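You operate a simulated robot arm through the tools that you are given. There is no shell and no other tool.

The job below is to be done with a simulated robot arm. You get a single attempt, and the scene is never put back.

TASK
Dose half lime, half peach into the can under the canner's nozzle.
Fine: switch the canner on and leave it on; one dose of each, none spilt; the drink knob ends on peach; no lid; slide, roller knob and other cans stay.

Only the result counts: the job must be done as asked and must still hold three seconds after the hand-in. Knocking over, shifting, dropping, spilling or breaking anything else fails it. A push-on lid holds only when it is set on centred and level and pressed home; a screw cap is set on level and turned clockwise until tight.

THE ROBOT
A 6-joint arm with a two-finger gripper, fixed in place. Base frame: the origin is on the floor under the middle of its stand, x ahead of it, y to its left, z up; the work surface is at about z = 0.86. Units: m, degrees, N and s.
With the tool pointing down near the work surface it reaches from about 0.14 to 0.68 m from the base axis. Its first joint turns from -66.0 to 66.0 degrees. Payload 2.45 kg.
Tool frame: the origin (TCP) lies between the finger pads and is the grasp point; the fingertips stand 0.03 m ahead of it; z points along the fingers, y is the line along which they close. The gripper opens to 0.106 m; its body begins 0.079 m behind the TCP.
Orientation is that of the tool frame in the base frame, as a unit quaternion [x, y, z, w]. With the fingers straight down and closing along the base's y, the tool's x points along the base's -x, its y along +y and its z along -z.

THE INTERFACE
- The arm moves only by the tool arm_command. Its arguments are lists of equal length, an entry for each row: "dp": the shift along the base's x, y, z in m, a list of three; "angular": the turn, a rotation vector about the base's x, y, z in degrees, a list of three; "hand": the finger opening in m, from 0 to 0.106. In form: {"dp": [[tx, ty, tz], ...], "angular": [[rx, ry, rz], ...], "hand": [hand, ...]}. A call has 1 to 20 rows; each row shifts and turns the commanded pose from where the row before left it. Each row takes 0.2 s and may step no farther than 0.05 m and 8.6 degrees from the row before; otherwise, or with a gripper value out of range, the whole call is refused. A pose out of reach is approached as far as the arm can. The call stops where the force on the tool passes 40 N (or 10 N more than at its start, if that is more) or the arm is blocked; 0.2 s more then pass. The fingers move at their own pace (about 0.153 m/s each) and stop on an object; they squeeze with about 30 N. The grip force told is the motor's: it shows also when the fingers shut on nothing. Time passes only in rows, and 0.2 s behind the last, so rows that do not move let the fingers close. The reply holds the time, the measured pose of the TCP, the force on the tool along the base axes, the opening and the grip force, in the units named above and with some noise, with the torque about the TCP (base axes, N m) and any sound that the robot's microphone picked up.
- Cameras (640 x 400 px; columns grow to the right, rows downward): "scene" is fixed at [0.0426, 0.3956, 1.43]; the picture's right is [-0.89, -0.46, 0.00], its down [-0.15, 0.29, -0.94] and it looks along [0.44, -0.84, -0.33] (base axes); focal length 318 px, centre (320, 200). "wrist" rides on the gripper at [0.076, -0.002, -0.106] in the tool frame; the picture's right is [0.02, 1.00, 0.00], its down [-0.78, 0.02, -0.62] and it looks along [-0.62, 0.01, 0.78] (tool axes); focal length 247 px, centre (320, 200).
- get_image(camera): a new picture of that camera. It takes no simulated time.
- locate(camera, pixels): for up to 12 pixels [column, row] of the newest picture of that camera ("zoom" is the newest enlarged one), the place [x, y, z] in the base frame of the surface seen there, good to about 0.003 m. It takes no simulated time.
- enlarge(camera, box): a new picture of the part [left, top, right, bottom] of that camera's present view, enlarged. It takes no simulated time.
- finish_job(): hands the job in; it is judged then, once.

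Unless the task says otherwise, let go and move clear before handing in.

The tools are called after "Emit:" as a command line: name --argument value ..., lists and objects as JSON in quotes. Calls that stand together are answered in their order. arm_command: Moves the arm, as the interface text tells. Its arguments: {"type":"object","properties":{"dp":{"type":"array"},"angular":{"type":"array"},"hand":{"type":"array"}},"required":["dp","angular","hand"]} The other tools are called the same way: get_image (camera) takes a picture; locate (camera, pixels) gives the place of the surface under pixels of a picture; enlarge (camera, box) takes an enlarged picture of a part of a camera's view; finish_job () hands the job in.

At the start:

```text
clock: 0.0
tcp_pos: [0.3211, -0.0786, 1.3482]
orientation: [0.0, 1.0, 0.0, 0.0]
ft_force: [-0.7, -0.3, -0.1]
ft_torque: [-0.01, 0.01, 0.0]
grip_width: 0.1062
finger_force: 0.1
```

scene: 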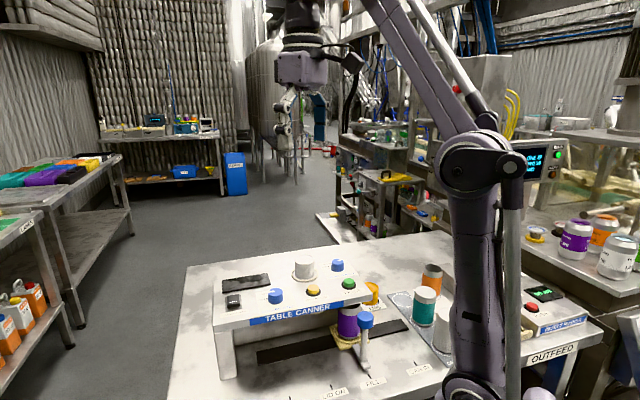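
wrist: 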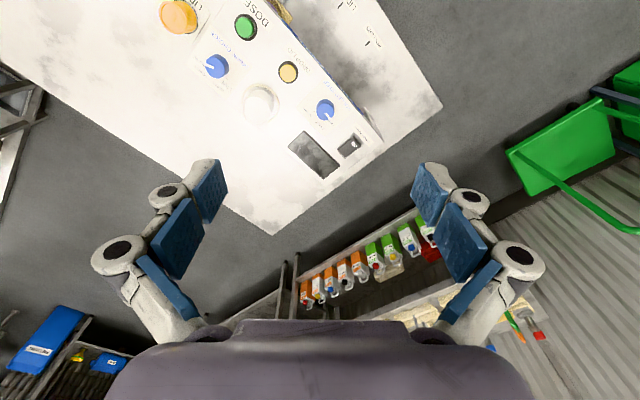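

The scene picture shows the table canner with a display, switch, two blue knobs, yellow and green buttons around px (220-360, 260-310). I'll take closer views to read the labels.

Emit:
enlarge --camera "scene" --box '[200, 240, 420, 400]'

Emit:
enlarge --camera "wrist" --box '[140, 0, 400, 190]'

```text
2.50 times, centred on (310, 320) of scene
```

zoom: 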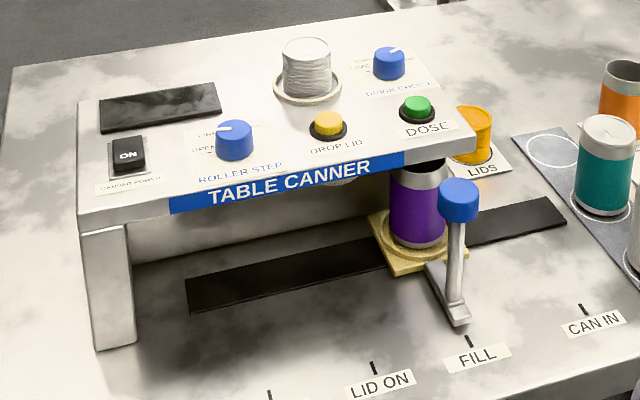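

```text
2.11 times, centred on (270, 95) of wrist
```

zoom: 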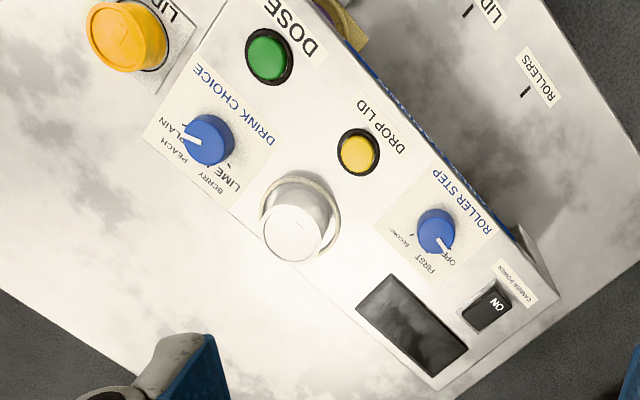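

The zoom of the wrist view shows DRINK CHOICE knob at zoom (208,139) pointing at PLAIN, with PEACH, BERRY, LIME around it; the dose button at (268,58), and the power rocker at (490,305). I'll locate these.

Emit:
locate --camera "zoom" --pixels '[[208, 139], [190, 139], [268, 58], [490, 305], [478, 318], [500, 292], [360, 154], [437, 232], [168, 180], [300, 210], [190, 133], [230, 178]]'

```text
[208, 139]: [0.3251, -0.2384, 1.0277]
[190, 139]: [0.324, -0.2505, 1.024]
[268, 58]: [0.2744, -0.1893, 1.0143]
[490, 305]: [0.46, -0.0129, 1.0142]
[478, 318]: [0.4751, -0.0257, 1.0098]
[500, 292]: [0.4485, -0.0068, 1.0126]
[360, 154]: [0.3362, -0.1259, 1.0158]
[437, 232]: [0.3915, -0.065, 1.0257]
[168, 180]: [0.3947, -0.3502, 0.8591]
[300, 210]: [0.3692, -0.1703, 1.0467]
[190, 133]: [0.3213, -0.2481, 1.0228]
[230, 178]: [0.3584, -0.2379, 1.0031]
```

The canner panel is at about z=1.003, with its long axis at ~45° in the base frame. I'll move down near the panel for a closer look at the power rocker and knobs.

Emit:
arm_command --dp '[[0.02, 0.006, -0.03], [0.02, 0.006, -0.03], [0.02, 0.006, -0.03], [0.02, 0.006, -0.03], [0.02, 0.006, -0.03]]' --angular '[[0, 0, 0], [0, 0, 0], [0, 0, 0], [0, 0, 0], [0, 0, 0]]' --hand '[0.106, 0.106, 0.106, 0.106, 0.106]'

```text
clock: 1.2
tcp_pos: [0.4232, -0.0482, 1.1975]
orientation: [0.0, 1.0, 0.0, 0.0]
ft_force: [0.4, 0.7, -0.2]
ft_torque: [0.0, 0.0, -0.02]
grip_width: 0.1058
finger_force: 0.1
```

The arm moved freely to z≈1.20. I'll take a new wrist picture.

Emit:
get_image --camera "wrist"

Emit:
get_image --camera "scene"

```text
taken
```

wrist: 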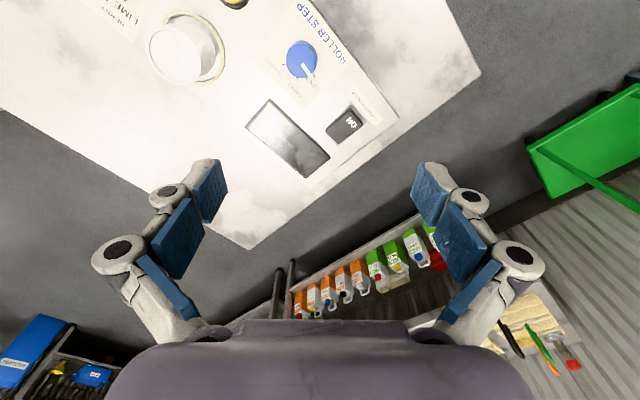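

```text
taken
```

scene: 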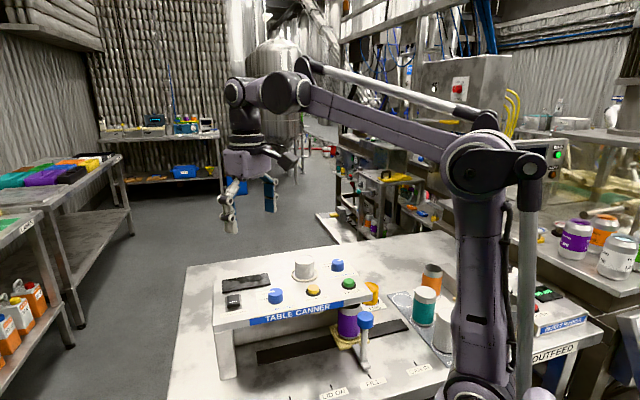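

The rocker is at wrist (345,125) and its lettering is small. I'll enlarge it.

Emit:
enlarge --camera "wrist" --box '[240, 20, 420, 180]'

Emit:
locate --camera "wrist" --pixels '[[337, 132], [345, 124], [352, 116], [357, 110], [330, 137], [303, 60], [180, 50], [160, 70], [400, 118], [355, 145], [334, 113], [290, 140]]'

```text
2.50 times, centred on (330, 100) of wrist
```

zoom: 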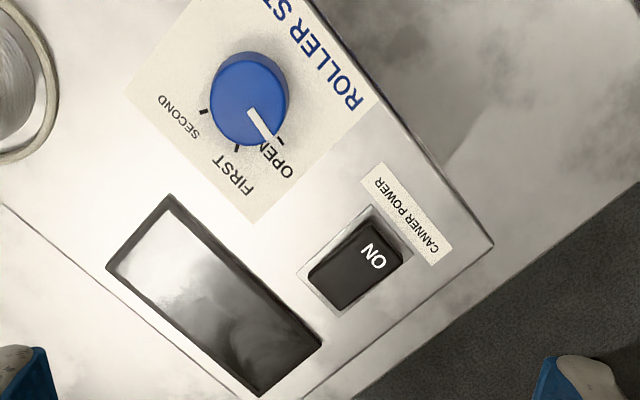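

```text
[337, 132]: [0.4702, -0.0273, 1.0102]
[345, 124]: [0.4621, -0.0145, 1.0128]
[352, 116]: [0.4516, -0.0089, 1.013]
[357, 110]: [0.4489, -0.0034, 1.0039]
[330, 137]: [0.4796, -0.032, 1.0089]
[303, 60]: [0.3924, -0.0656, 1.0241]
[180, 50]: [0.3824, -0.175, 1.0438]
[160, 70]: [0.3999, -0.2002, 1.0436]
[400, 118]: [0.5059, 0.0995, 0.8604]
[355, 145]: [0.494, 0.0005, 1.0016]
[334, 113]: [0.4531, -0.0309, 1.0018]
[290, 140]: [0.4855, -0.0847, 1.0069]
```

The rocker is tilted with the ON end (zoom ~(375,250)) up and the rear end down, i.e. off. I'll get precise positions for the rocker.

Emit:
locate --camera "zoom" --pixels '[[375, 256], [383, 245], [363, 228], [401, 259], [366, 250], [360, 268], [350, 280], [338, 290], [312, 275], [345, 306], [375, 215], [430, 265]]'

```text
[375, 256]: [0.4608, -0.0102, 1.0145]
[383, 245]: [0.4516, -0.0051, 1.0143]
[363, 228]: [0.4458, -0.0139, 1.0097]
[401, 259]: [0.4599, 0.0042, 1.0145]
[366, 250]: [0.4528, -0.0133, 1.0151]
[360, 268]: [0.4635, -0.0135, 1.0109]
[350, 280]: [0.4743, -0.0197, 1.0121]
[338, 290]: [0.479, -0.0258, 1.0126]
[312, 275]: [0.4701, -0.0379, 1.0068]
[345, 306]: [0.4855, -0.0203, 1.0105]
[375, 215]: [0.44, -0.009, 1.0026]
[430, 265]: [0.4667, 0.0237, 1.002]
```

The rocker spans from front-mid (0.453,-0.006) to rear-mid (0.478,-0.029) with its ON end raised. I'll rotate the tool -43.2° to align with the canner, close the fingers, and hover over the ON end.

Emit:
arm_command --dp '[[0.00535, 0.00677, -0.0179], [0.00535, 0.00677, -0.0179], [0.00535, 0.00677, -0.0179], [0.00535, 0.00677, -0.0179], [0.00535, 0.00677, -0.0179], [0.00535, 0.00677, -0.0179]]' --angular '[[0, 0, -7.2], [0, 0, -7.2], [0, 0, -7.2], [0, 0, -7.2], [0, 0, -7.2], [0, 0, -7.2]]' --hand '[0.0, 0.0, 0.0, 0.0, 0.0, 0.0]'

Emit:
get_image --camera "wrist"

Emit:
get_image --camera "scene"

```text
clock: 2.6
tcp_pos: [0.4547, -0.0061, 1.093]
orientation: [0.368, 0.93, -0.001, 0.001]
ft_force: [0.1, -0.6, -0.5]
ft_torque: [-0.01, 0.01, 0.01]
grip_width: 0.0
finger_force: 28.3
```

```text
taken
```

wrist: 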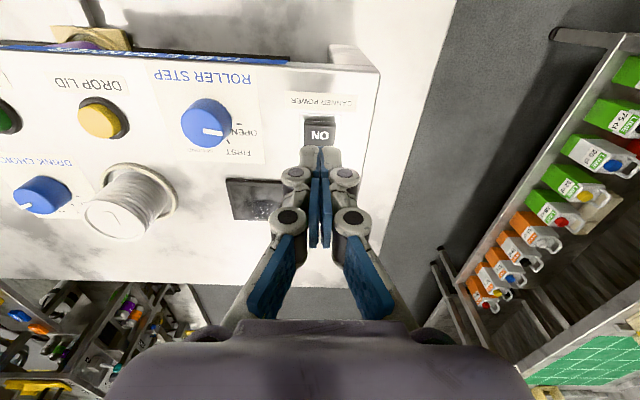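

```text
taken
```

scene: 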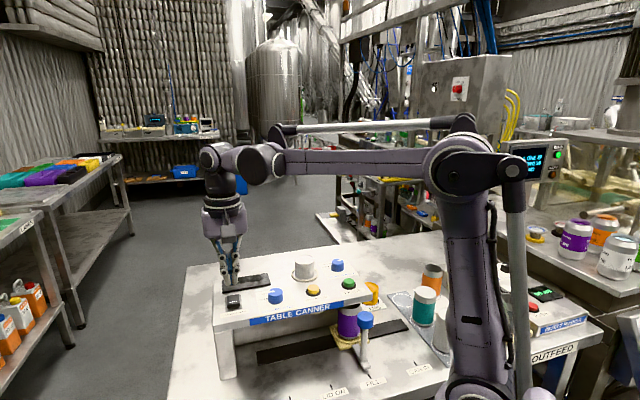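

The fingertips appear at wrist (320,150), just in line with the ON end at (320,133). I'll enlarge to check alignment.

Emit:
enlarge --camera "wrist" --box '[240, 80, 400, 180]'

Emit:
enlarge --camera "scene" --box '[180, 200, 340, 320]'

```text
4.00 times, centred on (320, 130) of wrist
```

zoom: 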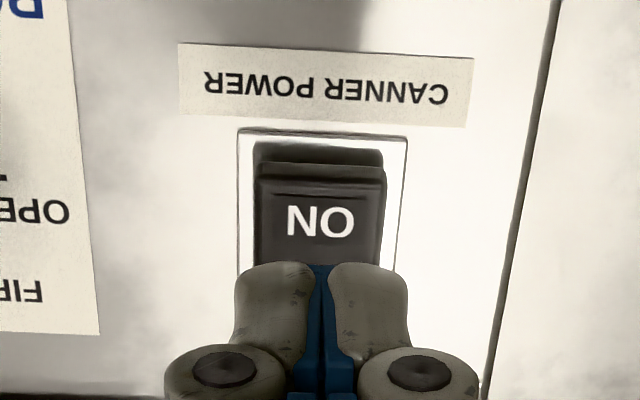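

```text
3.33 times, centred on (260, 260) of scene
```

zoom: 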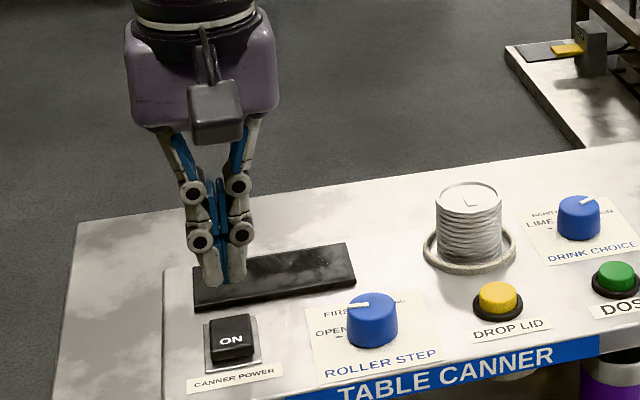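

The fingertips are aligned laterally with the rocker. I'll re-measure the ON end from this closer view before pressing.

Emit:
locate --camera "wrist" --pixels '[[320, 122], [320, 126], [320, 130], [320, 140], [320, 117], [306, 126], [334, 126], [319, 155]]'

```text
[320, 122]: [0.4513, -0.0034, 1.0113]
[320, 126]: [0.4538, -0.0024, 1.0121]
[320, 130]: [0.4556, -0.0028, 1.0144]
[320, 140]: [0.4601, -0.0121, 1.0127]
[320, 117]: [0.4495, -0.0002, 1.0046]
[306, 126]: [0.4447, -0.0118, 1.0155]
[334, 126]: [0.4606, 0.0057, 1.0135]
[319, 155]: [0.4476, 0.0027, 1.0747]
```

The ON end's front edge is around (0.452,-0.003,1.013) and the tip is 4 mm behind it. I'll shift slightly forward, descend to just above, then press in small steps.

Emit:
arm_command --dp '[[-0.0015, 0.0015, -0.02], [-0.0015, 0.0015, -0.02], [0, 0, -0.003], [0, 0, -0.003], [0, 0, -0.003], [0, 0, -0.002], [0, 0, -0.002]]' --angular '[[0, 0, 0], [0, 0, 0], [0, 0, 0], [0, 0, 0], [0, 0, 0], [0, 0, 0], [0, 0, 0]]' --hand '[0, 0, 0, 0, 0, 0, 0]'

Emit:
get_image --camera "wrist"

Emit:
enlarge --camera "scene" --box '[180, 220, 340, 320]'

```text
clock: 4.2
tcp_pos: [0.4512, -0.0047, 1.0391]
orientation: [0.368, 0.93, 0.0, 0.001]
ft_force: [0.3, 0.6, 4.3]
ft_torque: [-0.04, -0.04, -0.02]
grip_width: 0.0063
finger_force: 29.1
```

```text
taken
```

wrist: 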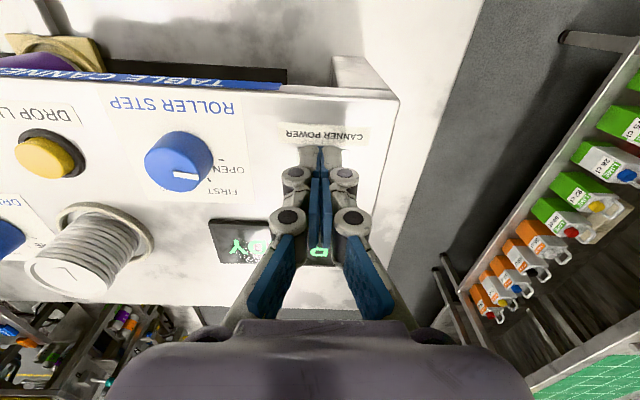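

```text
4.00 times, centred on (260, 270) of scene
```

zoom: 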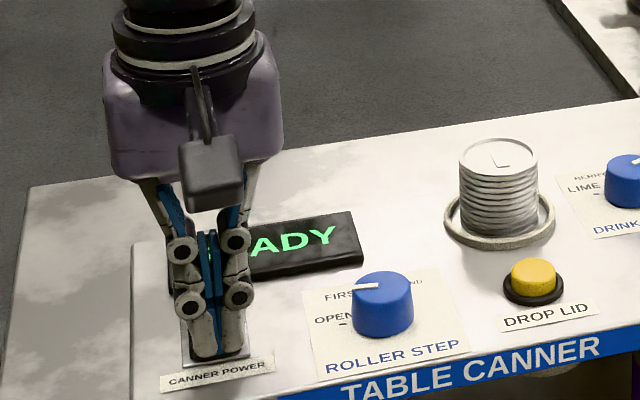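

The display shows "READY" (green) so the canner is on. I'll lift straight up and move over the drink knob at a safe height.

Emit:
arm_command --dp '[[0, 0, 0.04], [0, 0, 0.045], [-0.021, -0.0392, 0], [-0.021, -0.0392, 0], [-0.021, -0.0392, 0], [-0.021, -0.0392, 0], [-0.021, -0.0392, 0], [-0.021, -0.0392, 0]]' --angular '[[0, 0, 0], [0, 0, 0], [0, 0, 0], [0, 0, 0], [0, 0, 0], [0, 0, 0], [0, 0, 0], [0, 0, 0]]' --hand '[0, 0, 0.06, 0.06, 0.06, 0.06, 0.06, 0.06]'

Emit:
get_image --camera "wrist"

Emit:
enlarge --camera "scene" --box '[200, 220, 400, 345]'

```text
clock: 6.0
tcp_pos: [0.3259, -0.2402, 1.1248]
orientation: [0.368, 0.93, 0.0, 0.001]
ft_force: [-0.4, 0.4, -0.4]
ft_torque: [0.01, -0.03, 0.01]
grip_width: 0.0597
finger_force: 0.0
```

```text
taken
```

wrist: 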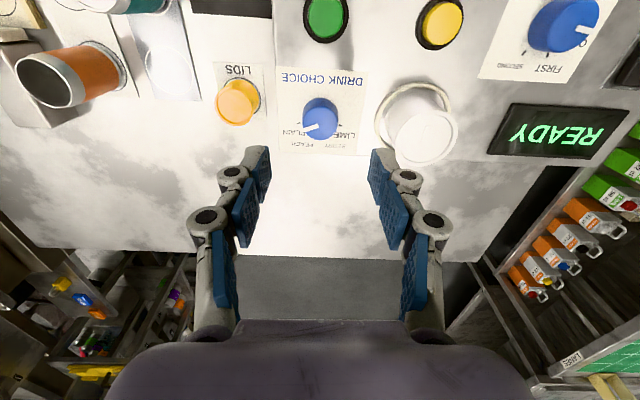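

```text
3.20 times, centred on (300, 282) of scene
```

zoom: 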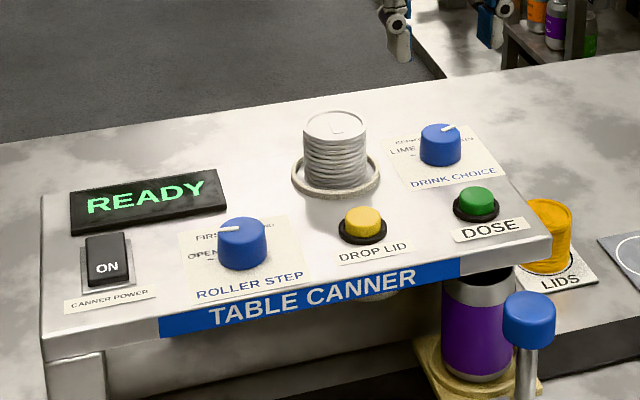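

READY is shown and the gripper is open above the drink knob at wrist (320,118). I'll enlarge the knob and locate its edges and surroundings.

Emit:
enlarge --camera "wrist" --box '[260, 60, 380, 160]'

Emit:
locate --camera "wrist" --pixels '[[320, 105], [320, 112], [338, 118], [303, 118], [320, 132], [308, 128], [240, 85], [240, 110], [430, 140], [415, 85], [325, 15], [383, 125]]'

```text
4.00 times, centred on (320, 110) of wrist
```

zoom: 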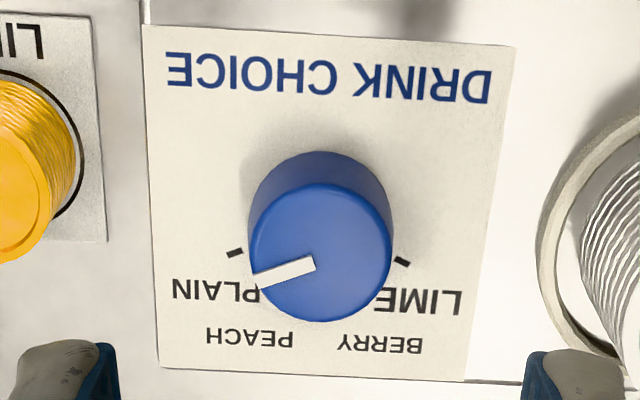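

```text
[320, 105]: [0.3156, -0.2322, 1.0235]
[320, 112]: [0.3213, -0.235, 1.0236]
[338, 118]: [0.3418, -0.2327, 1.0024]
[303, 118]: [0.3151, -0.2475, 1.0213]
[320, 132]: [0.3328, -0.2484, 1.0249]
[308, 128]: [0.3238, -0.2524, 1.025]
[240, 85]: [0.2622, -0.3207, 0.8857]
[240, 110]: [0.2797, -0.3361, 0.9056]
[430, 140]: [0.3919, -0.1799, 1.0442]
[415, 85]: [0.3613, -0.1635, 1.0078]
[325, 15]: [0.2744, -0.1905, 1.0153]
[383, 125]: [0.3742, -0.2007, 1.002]
```

The pointer at zoom (258,280) matches the PLAIN tick (235,253); LIME tick is at (400,260), so positions look like ±60° and ±20° about the rear direction. I'll fix the knob's centre from its rim points.

Emit:
locate --camera "zoom" --pixels '[[320, 190], [320, 316], [254, 252], [386, 252], [275, 205], [365, 205], [275, 299], [365, 299], [320, 252], [235, 253], [401, 260], [318, 160]]'

```text
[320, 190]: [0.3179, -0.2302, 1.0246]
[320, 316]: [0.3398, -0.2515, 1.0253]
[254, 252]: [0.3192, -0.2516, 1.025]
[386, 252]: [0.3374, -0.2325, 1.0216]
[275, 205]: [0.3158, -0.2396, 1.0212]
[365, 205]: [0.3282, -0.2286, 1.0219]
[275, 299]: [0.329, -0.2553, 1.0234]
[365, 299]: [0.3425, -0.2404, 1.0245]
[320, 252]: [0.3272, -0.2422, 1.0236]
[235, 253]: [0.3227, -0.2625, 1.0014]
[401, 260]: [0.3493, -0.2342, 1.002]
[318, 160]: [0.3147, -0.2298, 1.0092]
```

Averaging opposite rim points puts the knob's axis at about (0.3286,-0.2416), top z≈1.025, radius ≈14.5 mm. I'll pre-rotate the tool by -60° and come down just above it to check centring.

Emit:
arm_command --dp '[[0.0027, -0.0014, 0], [0, 0, -0.006], [0, 0, -0.006], [0, 0, -0.006], [0, 0, -0.008], [0, 0, -0.008], [0, 0, -0.008], [0, 0, -0.006]]' --angular '[[0, 0, -7.5], [0, 0, -7.5], [0, 0, -7.5], [0, 0, -7.5], [0, 0, -7.5], [0, 0, -7.5], [0, 0, -7.5], [0, 0, -7.5]]' --hand '[0.055, 0.055, 0.055, 0.055, 0.055, 0.055, 0.055, 0.055]'

Emit:
get_image --camera "wrist"

Emit:
enlarge --camera "wrist" --box '[240, 80, 400, 200]'

Emit:
enlarge --camera "scene" --box '[260, 200, 420, 320]'

```text
clock: 7.8
tcp_pos: [0.3276, -0.2419, 1.0756]
orientation: [0.784, 0.62, -0.001, 0.0]
ft_force: [-0.6, 0.0, 0.1]
ft_torque: [-0.01, -0.01, -0.02]
grip_width: 0.0553
finger_force: 0.0
```

```text
taken
```

wrist: 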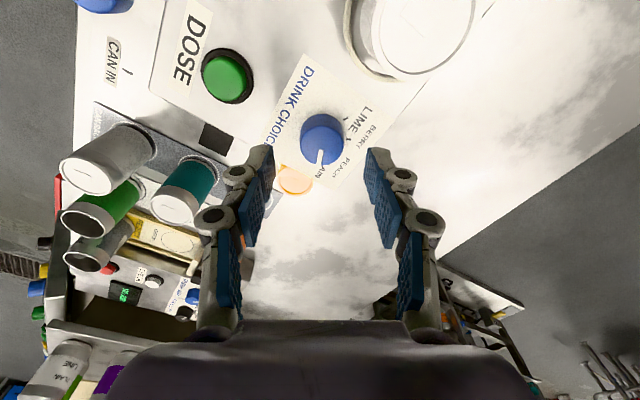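

```text
3.33 times, centred on (320, 140) of wrist
```

zoom: 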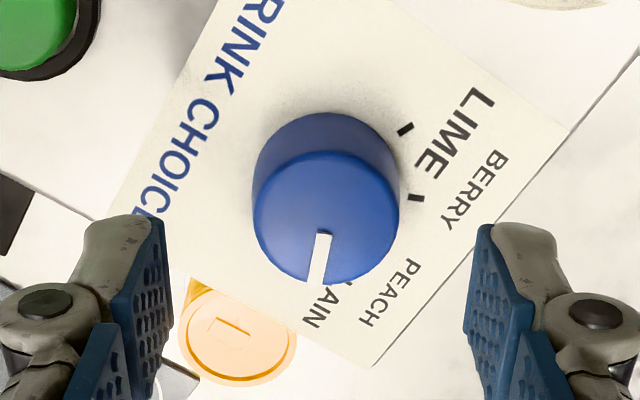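

```text
3.33 times, centred on (340, 260) of scene
```

zoom: 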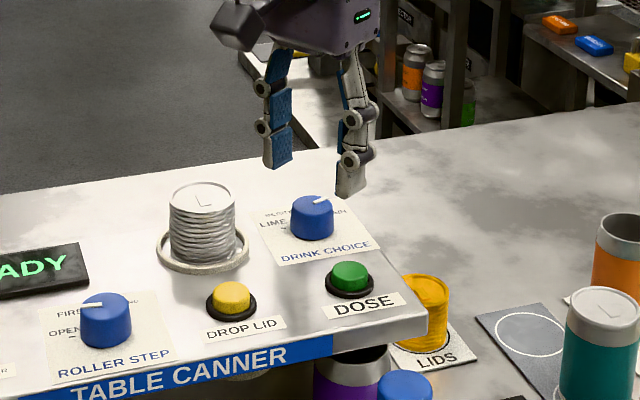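

The knob (zoom centre ≈(326,217)) sits nearly mid between the fingertips (mid ≈321), within ~1 mm. I'll nudge, descend so the tips reach z≈1.007, and close on the knob.

Emit:
arm_command --dp '[[0.0007, -0.0003, -0.013], [0, 0, -0.013], [0, 0, -0.012], [0, 0, 0], [0, 0, 0], [0, 0, 0]]' --angular '[[0, 0, 0], [0, 0, 0], [0, 0, 0], [0, 0, 0], [0, 0, 0], [0, 0, 0]]' --hand '[0.055, 0.055, 0.055, 0.055, 0.027, 0.027]'

Emit:
enlarge --camera "wrist" --box '[240, 80, 400, 200]'

Emit:
enlarge --camera "scene" --box '[260, 200, 420, 320]'

```text
clock: 9.2
tcp_pos: [0.3276, -0.2426, 1.037]
orientation: [0.784, 0.621, 0.001, 0.001]
ft_force: [8.4, -2.4, -0.1]
ft_torque: [0.04, -0.32, 0.01]
grip_width: 0.0313
finger_force: 45.0
```

```text
3.33 times, centred on (320, 140) of wrist
```

zoom: 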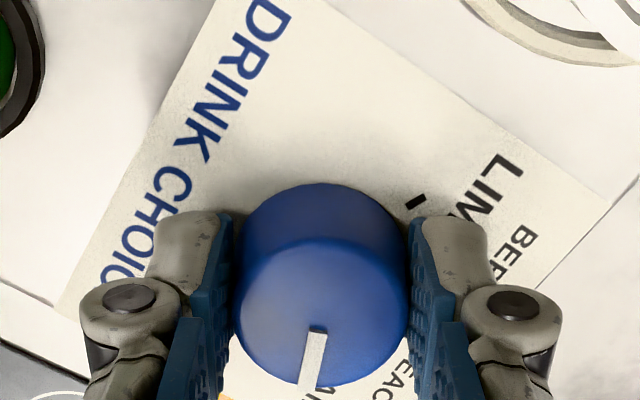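

```text
3.33 times, centred on (340, 260) of scene
```

zoom: 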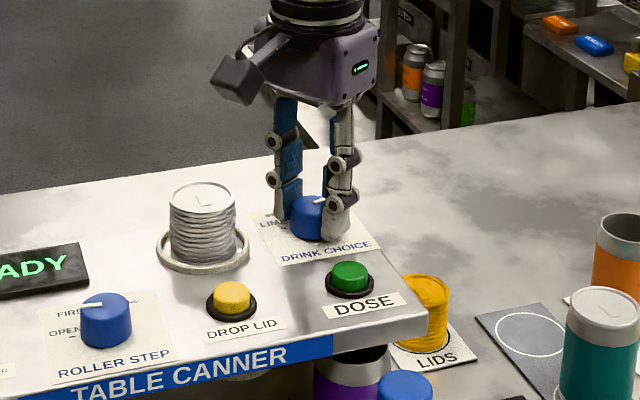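

The grip is on the knob (0.031 m, small 8.7 N side load along tool +y, meaning a ~1 mm offset). I'll nudge to relieve it and begin turning the knob counter-clockwise.

Emit:
arm_command --dp '[[0.001, -0.0003, 0], [0, 0, 0], [0, 0, 0], [0, 0, 0], [0, 0, 0]]' --angular '[[0, 0, 0], [0, 0, 7.5], [0, 0, 7.5], [0, 0, 7.5], [0, 0, 7.5]]' --hand '[0.027, 0.027, 0.027, 0.027, 0.027]'

Emit:
enlarge --camera "wrist" --box '[240, 80, 400, 200]'

```text
clock: 10.4
tcp_pos: [0.3283, -0.242, 1.0376]
orientation: [0.595, 0.804, -0.001, -0.002]
ft_force: [-8.6, 4.0, 5.3]
ft_torque: [-0.78, -0.08, -0.01]
grip_width: 0.0311
finger_force: 45.3
```

```text
3.33 times, centred on (320, 140) of wrist
```

zoom: 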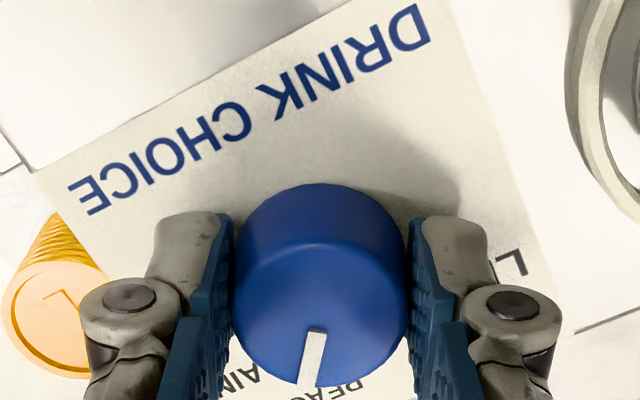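

The knob is turning with the gripper (pointer fixed in the tool view at zoom (313,360), label rotated). I'll keep turning with a small nudge to relieve the side load.

Emit:
arm_command --dp '[[-0.0006, 0.0003, 0], [0, 0, 0], [0, 0, 0], [0, 0, 0]]' --angular '[[0, 0, 7.5], [0, 0, 7.5], [0, 0, 7.5], [0, 0, 7.5]]' --hand '[0.027, 0.027, 0.027, 0.027]'

Emit:
enlarge --camera "wrist" --box '[240, 80, 400, 200]'

```text
clock: 11.4
tcp_pos: [0.328, -0.2435, 1.0362]
orientation: [0.368, 0.93, -0.001, 0.0]
ft_force: [-18.3, -3.2, -0.6]
ft_torque: [-0.05, 0.4, -0.02]
grip_width: 0.0317
finger_force: 44.9
```

```text
3.33 times, centred on (320, 140) of wrist
```

zoom: 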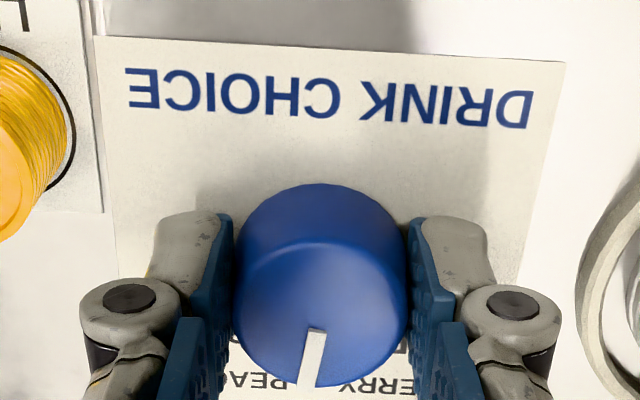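

The pointer now faces straight to the rear between PEACH and BERRY; side load is 18 N toward -x. I'll shift the TCP ~1.5 mm that way to unload and continue turning.

Emit:
arm_command --dp '[[-0.0015, -0.0002, 0], [0, 0, 0], [0, 0, 0], [0, 0, 0]]' --angular '[[0, 0, 0], [0, 0, 7.5], [0, 0, 7.5], [0, 0, 7.5]]' --hand '[0.027, 0.027, 0.027, 0.027]'

Emit:
enlarge --camera "wrist" --box '[240, 80, 400, 200]'

```text
clock: 12.4
tcp_pos: [0.3275, -0.2423, 1.0382]
orientation: [0.179, 0.984, -0.001, -0.001]
ft_force: [-12.0, -8.2, -17.5]
ft_torque: [-0.04, 0.42, -0.01]
grip_width: 0.0312
finger_force: 45.2
```

```text
3.33 times, centred on (320, 140) of wrist
```

zoom: 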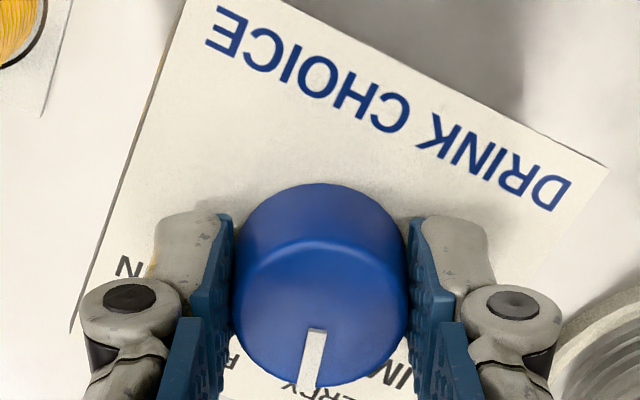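

The pointer is now at BERRY (82° turned) with Fz at -17.5 N from grip strain. I'll open briefly to relieve, and check the centring before regripping.

Emit:
arm_command --dp '[[0, 0, 0], [0, 0, 0]]' --angular '[[0, 0, 0], [0, 0, 0]]' --hand '[0.045, 0.045]'

Emit:
enlarge --camera "wrist" --box '[240, 80, 400, 200]'

```text
clock: 13.0
tcp_pos: [0.3272, -0.2412, 1.0378]
orientation: [0.178, 0.984, -0.001, 0.001]
ft_force: [-0.1, 0.4, -0.7]
ft_torque: [-0.01, -0.02, 0.0]
grip_width: 0.0451
finger_force: 0.0
```

```text
3.33 times, centred on (320, 140) of wrist
```

zoom: 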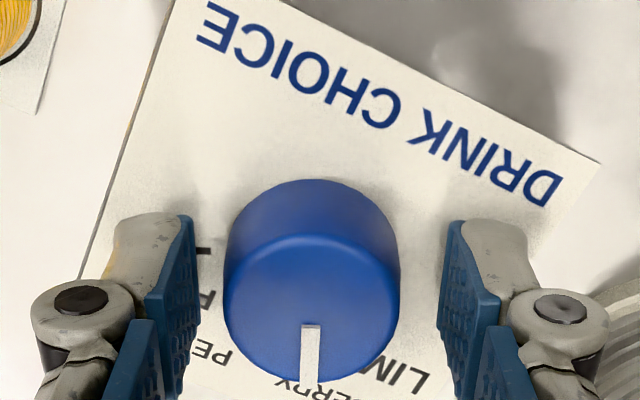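

After opening, the knob (zoom mid x≈311) sits ~1.3 mm toward tool -y of the finger mid (≈318). I'll recentre by that, regrip, and turn the remaining ~37.5° to LIME.

Emit:
arm_command --dp '[[-0.0012, -0.001, 0], [0, 0, 0], [0, 0, 0]]' --angular '[[0, 0, 0], [0, 0, 0], [0, 0, 0]]' --hand '[0.045, 0.027, 0.027]'

Emit:
enlarge --camera "wrist" --box '[240, 80, 400, 200]'

```text
clock: 13.8
tcp_pos: [0.3266, -0.2432, 1.0374]
orientation: [0.18, 0.984, 0.0, 0.0]
ft_force: [1.9, 1.6, 4.0]
ft_torque: [0.09, 0.03, 0.01]
grip_width: 0.0317
finger_force: 44.4
```

```text
3.33 times, centred on (320, 140) of wrist
```

zoom: 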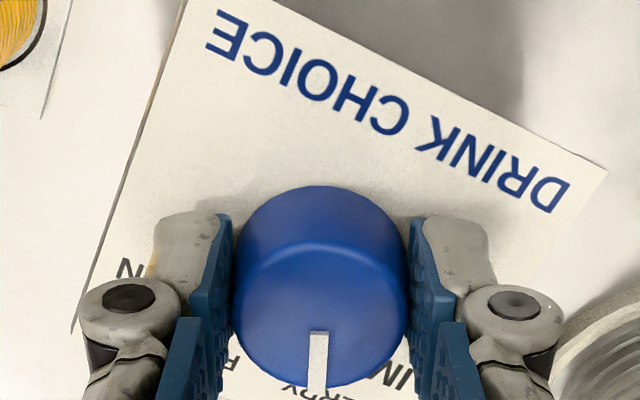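

The regrip is well centred now (only ~2 N side load). I'll turn the remaining 37.5° to LIME.

Emit:
arm_command --dp '[[0, 0, 0], [0, 0, 0], [0, 0, 0], [0, 0, 0], [0, 0, 0], [0, 0, 0]]' --angular '[[0, 0, 7.5], [0, 0, 7.5], [0, 0, 7.5], [0, 0, 7.5], [0, 0, 7.5], [0, 0, 0]]' --hand '[0.027, 0.027, 0.027, 0.027, 0.027, 0.027]'

Emit:
enlarge --camera "wrist" --box '[240, 80, 400, 200]'

Emit:
enlarge --camera "scene" --box '[260, 200, 420, 320]'

```text
clock: 15.2
tcp_pos: [0.3266, -0.244, 1.0386]
orientation: [-0.147, 0.989, -0.001, 0.0]
ft_force: [2.6, -9.3, 1.1]
ft_torque: [-0.22, -0.53, 0.0]
grip_width: 0.0316
finger_force: 45.4
```

```text
3.33 times, centred on (320, 140) of wrist
```

zoom: 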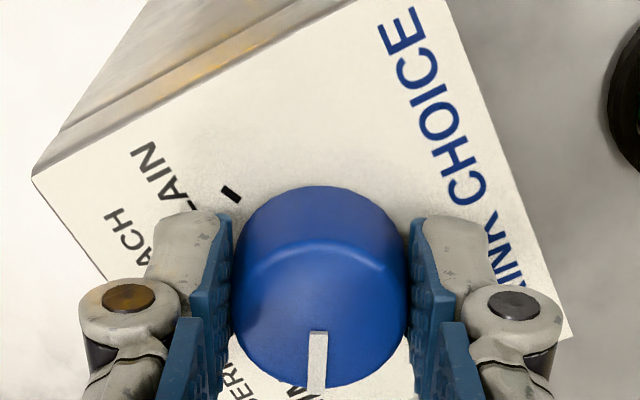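

```text
3.33 times, centred on (340, 260) of scene
```

zoom: 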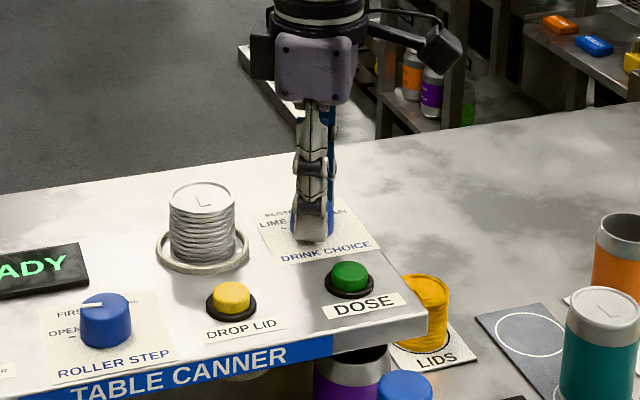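

The knob has been turned 120° in all. I'll open, lift straight up and check that the pointer is on LIME.

Emit:
arm_command --dp '[[0, 0, 0], [0, 0, 0], [0, 0, 0.025], [0, 0, 0.035], [0, 0, 0.04]]' --angular '[[0, 0, 0], [0, 0, 0], [0, 0, 0], [0, 0, 0], [0, 0, 0]]' --hand '[0.05, 0.05, 0.05, 0.05, 0.05]'

Emit:
get_image --camera "wrist"

Emit:
enlarge --camera "wrist" --box '[260, 60, 380, 160]'

Emit:
enlarge --camera "scene" --box '[260, 200, 420, 320]'

```text
clock: 16.4
tcp_pos: [0.3246, -0.242, 1.1381]
orientation: [-0.146, 0.989, 0.0, 0.0]
ft_force: [0.6, -0.1, 0.7]
ft_torque: [0.02, -0.01, 0.02]
grip_width: 0.0502
finger_force: 0.1
```

```text
taken
```

wrist: 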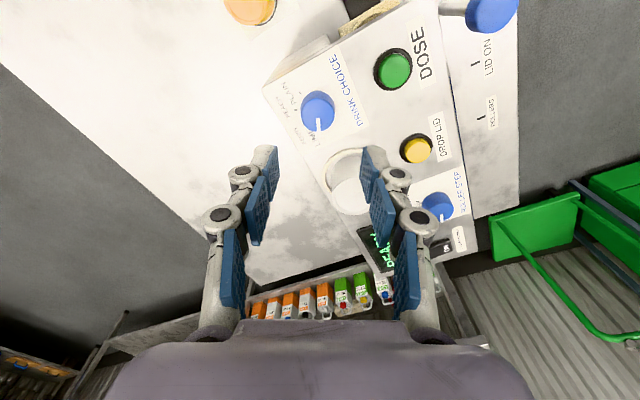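

```text
4.00 times, centred on (320, 110) of wrist
```

zoom: 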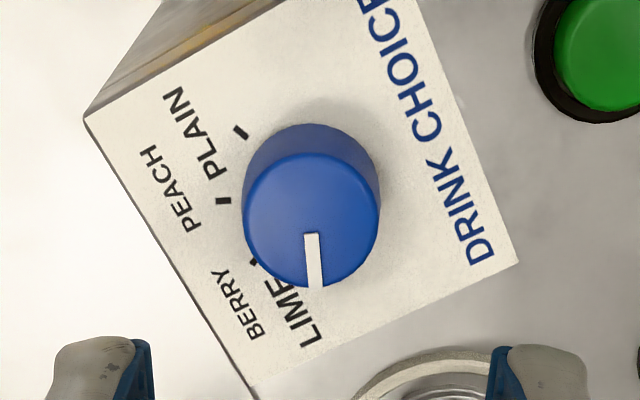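

```text
3.33 times, centred on (340, 260) of scene
```

zoom: 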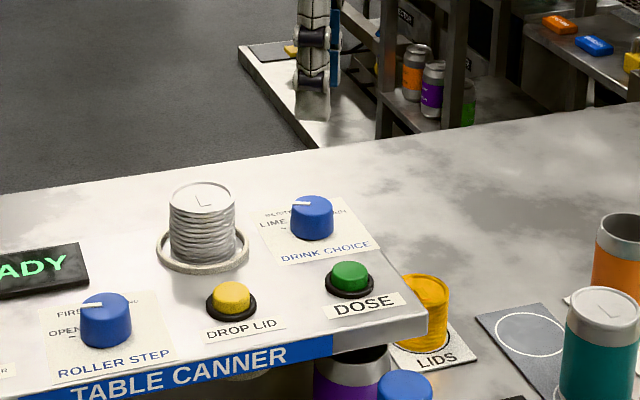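

The pointer at zoom (315,287) appears to be toward LIME; I want to verify its angle against the ticks with measurements.

Emit:
enlarge --camera "wrist" --box '[280, 75, 360, 145]'

Emit:
locate --camera "wrist" --pixels '[[300, 93], [295.75, 110], [303.25, 125.5], [318.75, 131], [317.5, 119], [318, 115], [303, 115], [333, 115], [318, 101], [318, 130]]'

```text
5.71 times, centred on (320, 110) of wrist
```

zoom: 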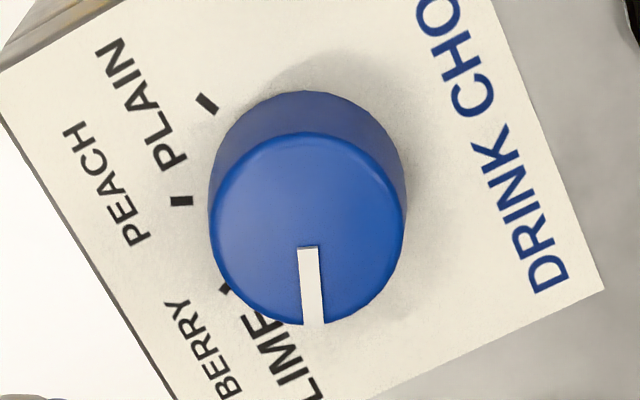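

```text
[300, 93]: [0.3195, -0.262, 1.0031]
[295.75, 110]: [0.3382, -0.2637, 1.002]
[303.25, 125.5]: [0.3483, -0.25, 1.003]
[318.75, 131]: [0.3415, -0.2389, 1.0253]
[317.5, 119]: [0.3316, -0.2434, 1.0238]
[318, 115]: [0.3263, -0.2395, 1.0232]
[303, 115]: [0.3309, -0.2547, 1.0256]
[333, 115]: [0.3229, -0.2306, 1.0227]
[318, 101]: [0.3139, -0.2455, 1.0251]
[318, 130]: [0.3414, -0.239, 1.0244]
```

The pointer measures ~14–20°, matching the LIME tick (≈17–21°), clearly away from BERRY (≈-20°). Next I'll measure the DOSE button at wrist (393,70).

Emit:
locate --camera "wrist" --pixels '[[393, 68], [380, 68], [406, 68], [393, 57], [393, 80], [384, 60], [402, 60], [384, 78], [402, 78], [412, 75]]'

Emit:
enlarge --camera "wrist" --box '[350, 30, 430, 100]'

```text
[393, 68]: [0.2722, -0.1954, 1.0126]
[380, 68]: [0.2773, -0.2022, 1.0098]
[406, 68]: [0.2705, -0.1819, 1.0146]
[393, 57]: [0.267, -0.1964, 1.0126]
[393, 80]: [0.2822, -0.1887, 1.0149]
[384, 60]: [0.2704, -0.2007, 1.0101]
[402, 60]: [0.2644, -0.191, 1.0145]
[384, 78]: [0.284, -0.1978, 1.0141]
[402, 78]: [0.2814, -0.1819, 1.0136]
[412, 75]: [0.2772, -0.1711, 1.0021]
```

```text
5.71 times, centred on (390, 65) of wrist
```

zoom: 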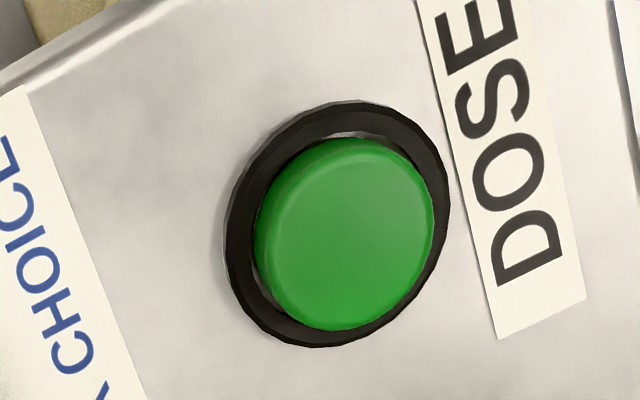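

The DOSE button's top centre is about (0.2745,-0.1905), z≈1.0145. I'll close the fingers and hover above it.

Emit:
arm_command --dp '[[-0.0167, 0.0172, -0.015], [-0.0167, 0.0172, -0.015], [-0.0167, 0.0171, -0.02], [0, 0, -0.01]]' --angular '[[0, 0, 0], [0, 0, 0], [0, 0, 0], [0, 0, 0]]' --hand '[0.0, 0.0, 0.0, 0.0]'

Emit:
enlarge --camera "wrist" --box '[240, 80, 400, 180]'

Emit:
enlarge --camera "scene" --box '[260, 200, 420, 320]'

```text
clock: 17.4
tcp_pos: [0.276, -0.1921, 1.0774]
orientation: [-0.145, 0.989, 0.0, -0.001]
ft_force: [-0.1, -0.7, 0.1]
ft_torque: [0.01, 0.01, 0.04]
grip_width: 0.0
finger_force: 28.1
```

```text
4.00 times, centred on (320, 130) of wrist
```

zoom: 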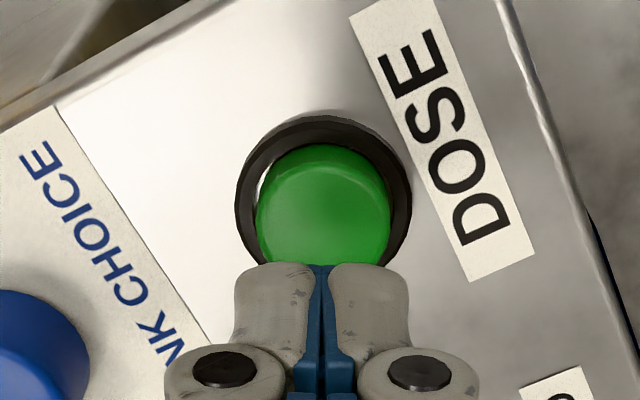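

```text
3.33 times, centred on (340, 260) of scene
```

zoom: 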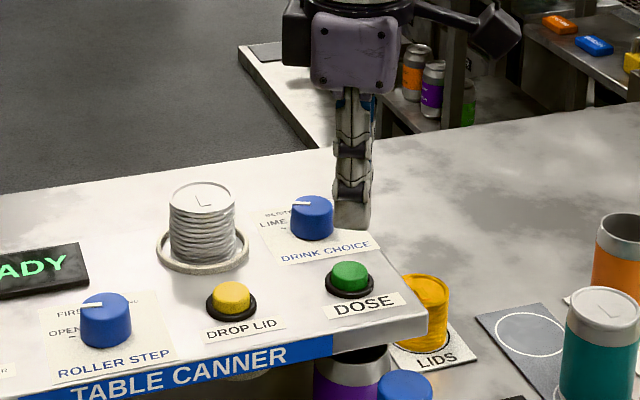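

The fingers are closed over the button's edge (zoom button centre ≈(323,207)). I'll check the exact button position again from this view.

Emit:
get_image --camera "wrist"

Emit:
locate --camera "wrist" --pixels '[[321, 132], [308, 131], [334, 131], [321, 119], [321, 142], [310, 122], [332, 122], [321, 150]]'

```text
taken
```

wrist: 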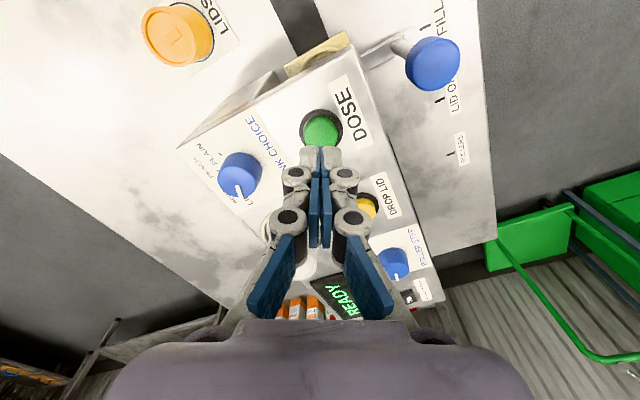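

```text
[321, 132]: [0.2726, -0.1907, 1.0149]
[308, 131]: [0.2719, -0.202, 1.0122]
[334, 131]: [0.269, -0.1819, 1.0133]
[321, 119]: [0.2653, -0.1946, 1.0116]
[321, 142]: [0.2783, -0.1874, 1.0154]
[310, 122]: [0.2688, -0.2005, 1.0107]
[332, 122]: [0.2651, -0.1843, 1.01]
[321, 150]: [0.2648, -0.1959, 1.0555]
```

Button centre is near (0.2723,-0.1915), ~3.5 mm from the TCP axis toward -x. I'll shift and press down in small steps once.

Emit:
arm_command --dp '[[-0.0033, 0.0003, -0.015], [0, 0, -0.014], [0, 0, -0.003], [0, 0, -0.002], [0, 0, -0.002]]' --angular '[[0, 0, 0], [0, 0, 0], [0, 0, 0], [0, 0, 0], [0, 0, 0]]' --hand '[0, 0, 0, 0, 0]'

Emit:
get_image --camera "wrist"

Emit:
enlarge --camera "scene" --box '[200, 220, 400, 370]'

```text
clock: 18.6
tcp_pos: [0.2738, -0.1902, 1.0412]
orientation: [-0.146, 0.989, 0.0, 0.0]
ft_force: [0.2, -0.5, 1.4]
ft_torque: [-0.01, 0.02, 0.0]
grip_width: 0.0061
finger_force: 28.6
```

```text
taken
```

wrist: 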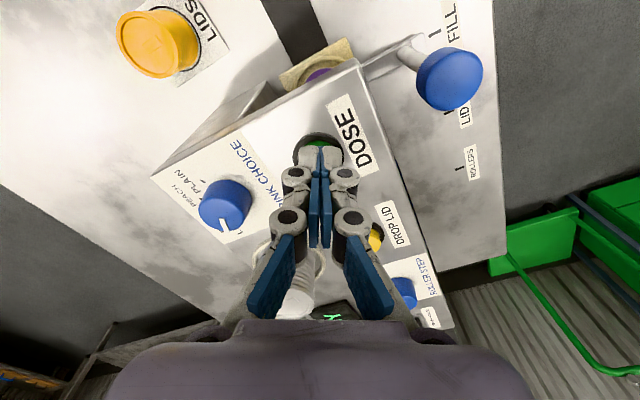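

```text
2.67 times, centred on (300, 295) of scene
```

zoom: 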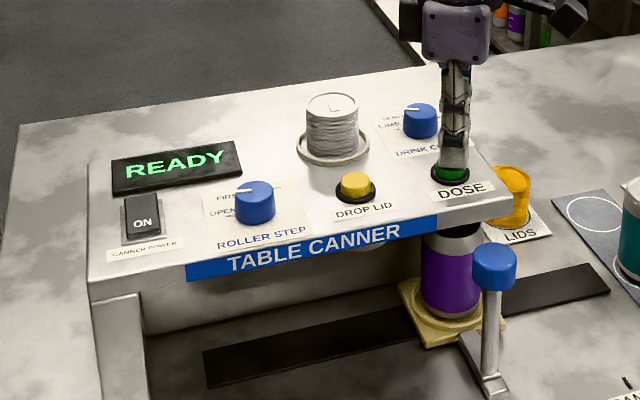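

The tip is touching the button (1.4 N), display still READY. I'll press further in 1 mm steps.

Emit:
arm_command --dp '[[0, 0, -0.001], [0, 0, -0.001]]' --angular '[[0, 0, 0], [0, 0, 0]]' --hand '[0, 0]'

Emit:
enlarge --camera "scene" --box '[200, 220, 400, 370]'

```text
clock: 19.2
tcp_pos: [0.2726, -0.1907, 1.0388]
orientation: [-0.146, 0.989, 0.0, 0.0]
ft_force: [-0.6, 1.7, 1.6]
ft_torque: [0.04, -0.04, -0.01]
grip_width: 0.0059
finger_force: 28.5
heard: click
```

```text
2.67 times, centred on (300, 295) of scene
```

zoom: 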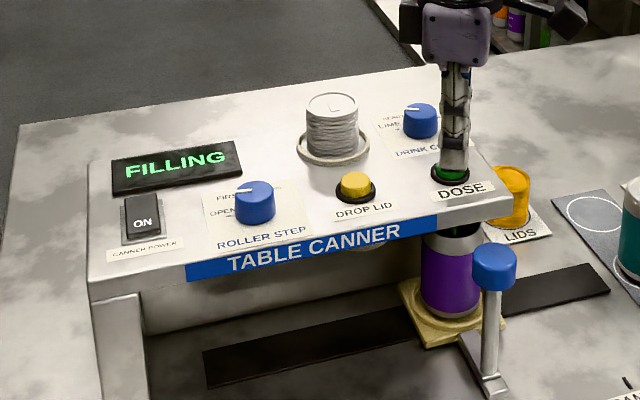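

A click was heard and the display reads FILLING. I'll lift straight off the button and watch the dose run.

Emit:
arm_command --dp '[[0, 0, 0.02], [0, 0, 0.02]]' --angular '[[0, 0, 0], [0, 0, 0]]' --hand '[0, 0]'

Emit:
enlarge --camera "scene" --box '[200, 220, 400, 370]'

```text
clock: 19.8
tcp_pos: [0.2728, -0.1902, 1.081]
orientation: [-0.146, 0.989, 0.0, 0.001]
ft_force: [0.2, -0.5, 1.0]
ft_torque: [0.04, 0.06, -0.02]
grip_width: 0.0001
finger_force: 28.5
```

```text
2.67 times, centred on (300, 295) of scene
```

zoom: 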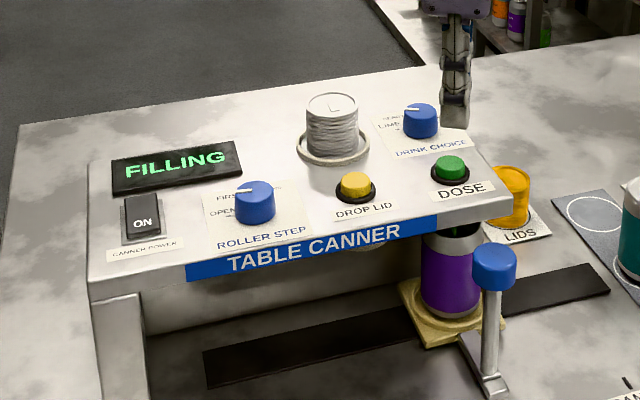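

Still FILLING; the dose runs on after release. While it runs, I'll move above the drink knob, opening the fingers, without touching it.

Emit:
arm_command --dp '[[0, 0, 0.015], [0.018, -0.0173, 0], [0.018, -0.0173, 0], [0.0172, -0.0172, 0], [0, 0, 0], [0, 0, 0]]' --angular '[[0, 0, 0], [0, 0, 0], [0, 0, 0], [0, 0, 0], [0, 0, 0], [0, 0, 0]]' --hand '[0.05, 0.05, 0.05, 0.05, 0.05, 0.05]'

Emit:
enlarge --camera "scene" --box '[200, 220, 400, 370]'

Emit:
get_image --camera "wrist"

```text
clock: 21.2
tcp_pos: [0.3275, -0.2438, 1.0946]
orientation: [-0.146, 0.989, 0.0, 0.0]
ft_force: [-0.5, 0.2, -0.1]
ft_torque: [0.01, 0.06, 0.02]
grip_width: 0.05
finger_force: 0.0
```

```text
2.67 times, centred on (300, 295) of scene
```

zoom: 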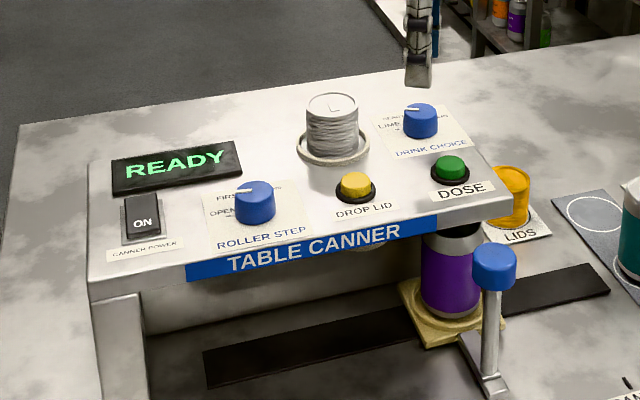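

```text
taken
```

wrist: 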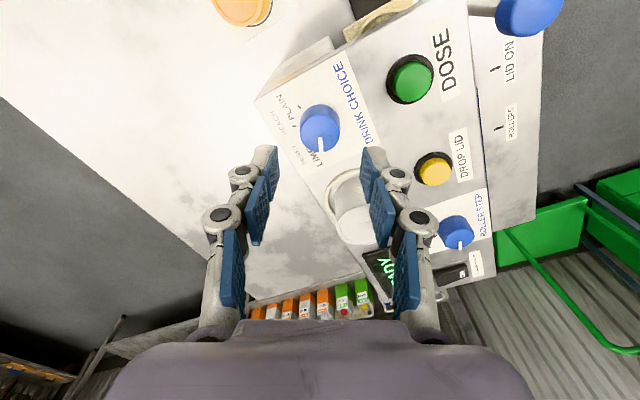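

The display is back to READY, so the lime dose is complete. I'll descend around the knob with open fingers and check centring.

Emit:
arm_command --dp '[[0, 0, -0.02], [0, 0, -0.02], [0, 0, -0.0176]]' --angular '[[0, 0, 0], [0, 0, 0], [0, 0, 0]]' --hand '[0.05, 0.05, 0.05]'

Emit:
enlarge --camera "wrist" --box '[240, 80, 400, 200]'

```text
clock: 22.0
tcp_pos: [0.3257, -0.2425, 1.0379]
orientation: [-0.146, 0.989, 0.0, 0.0]
ft_force: [0.4, -0.3, 0.5]
ft_torque: [0.01, 0.0, 0.01]
grip_width: 0.0501
finger_force: 0.1
```

```text
3.33 times, centred on (320, 140) of wrist
```

zoom: 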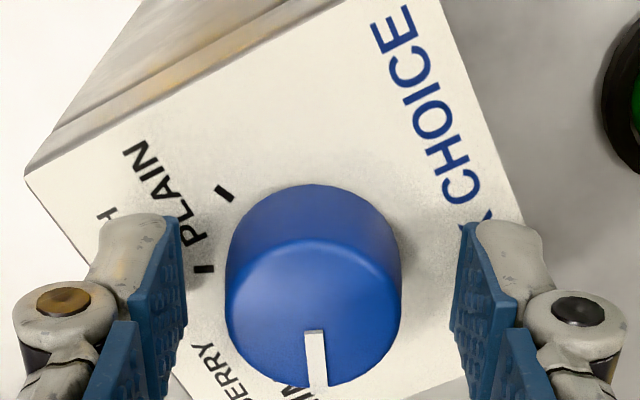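

The knob (zoom mid x≈313.5) is ~1 mm toward tool -y from finger mid (≈319.5). I'll nudge and close on it.

Emit:
arm_command --dp '[[-0.0003, -0.0012, 0], [0, 0, 0], [0, 0, 0]]' --angular '[[0, 0, 0], [0, 0, 0], [0, 0, 0]]' --hand '[0.05, 0.027, 0.027]'

Emit:
enlarge --camera "wrist" --box '[240, 80, 400, 200]'

```text
clock: 22.8
tcp_pos: [0.3262, -0.2445, 1.0388]
orientation: [-0.146, 0.989, 0.001, 0.0]
ft_force: [0.4, 1.2, 0.5]
ft_torque: [0.06, 0.01, -0.02]
grip_width: 0.0314
finger_force: 45.1
```

```text
3.33 times, centred on (320, 140) of wrist
```

zoom: 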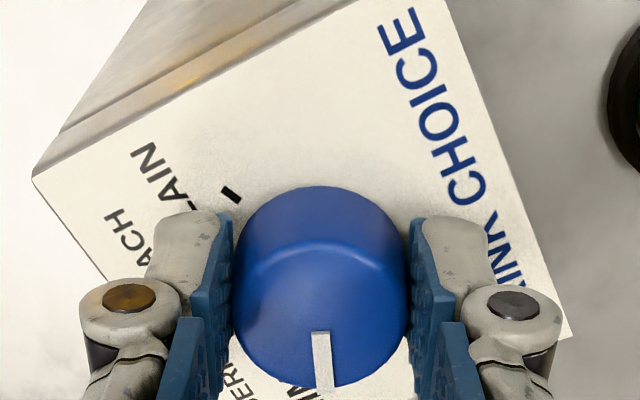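

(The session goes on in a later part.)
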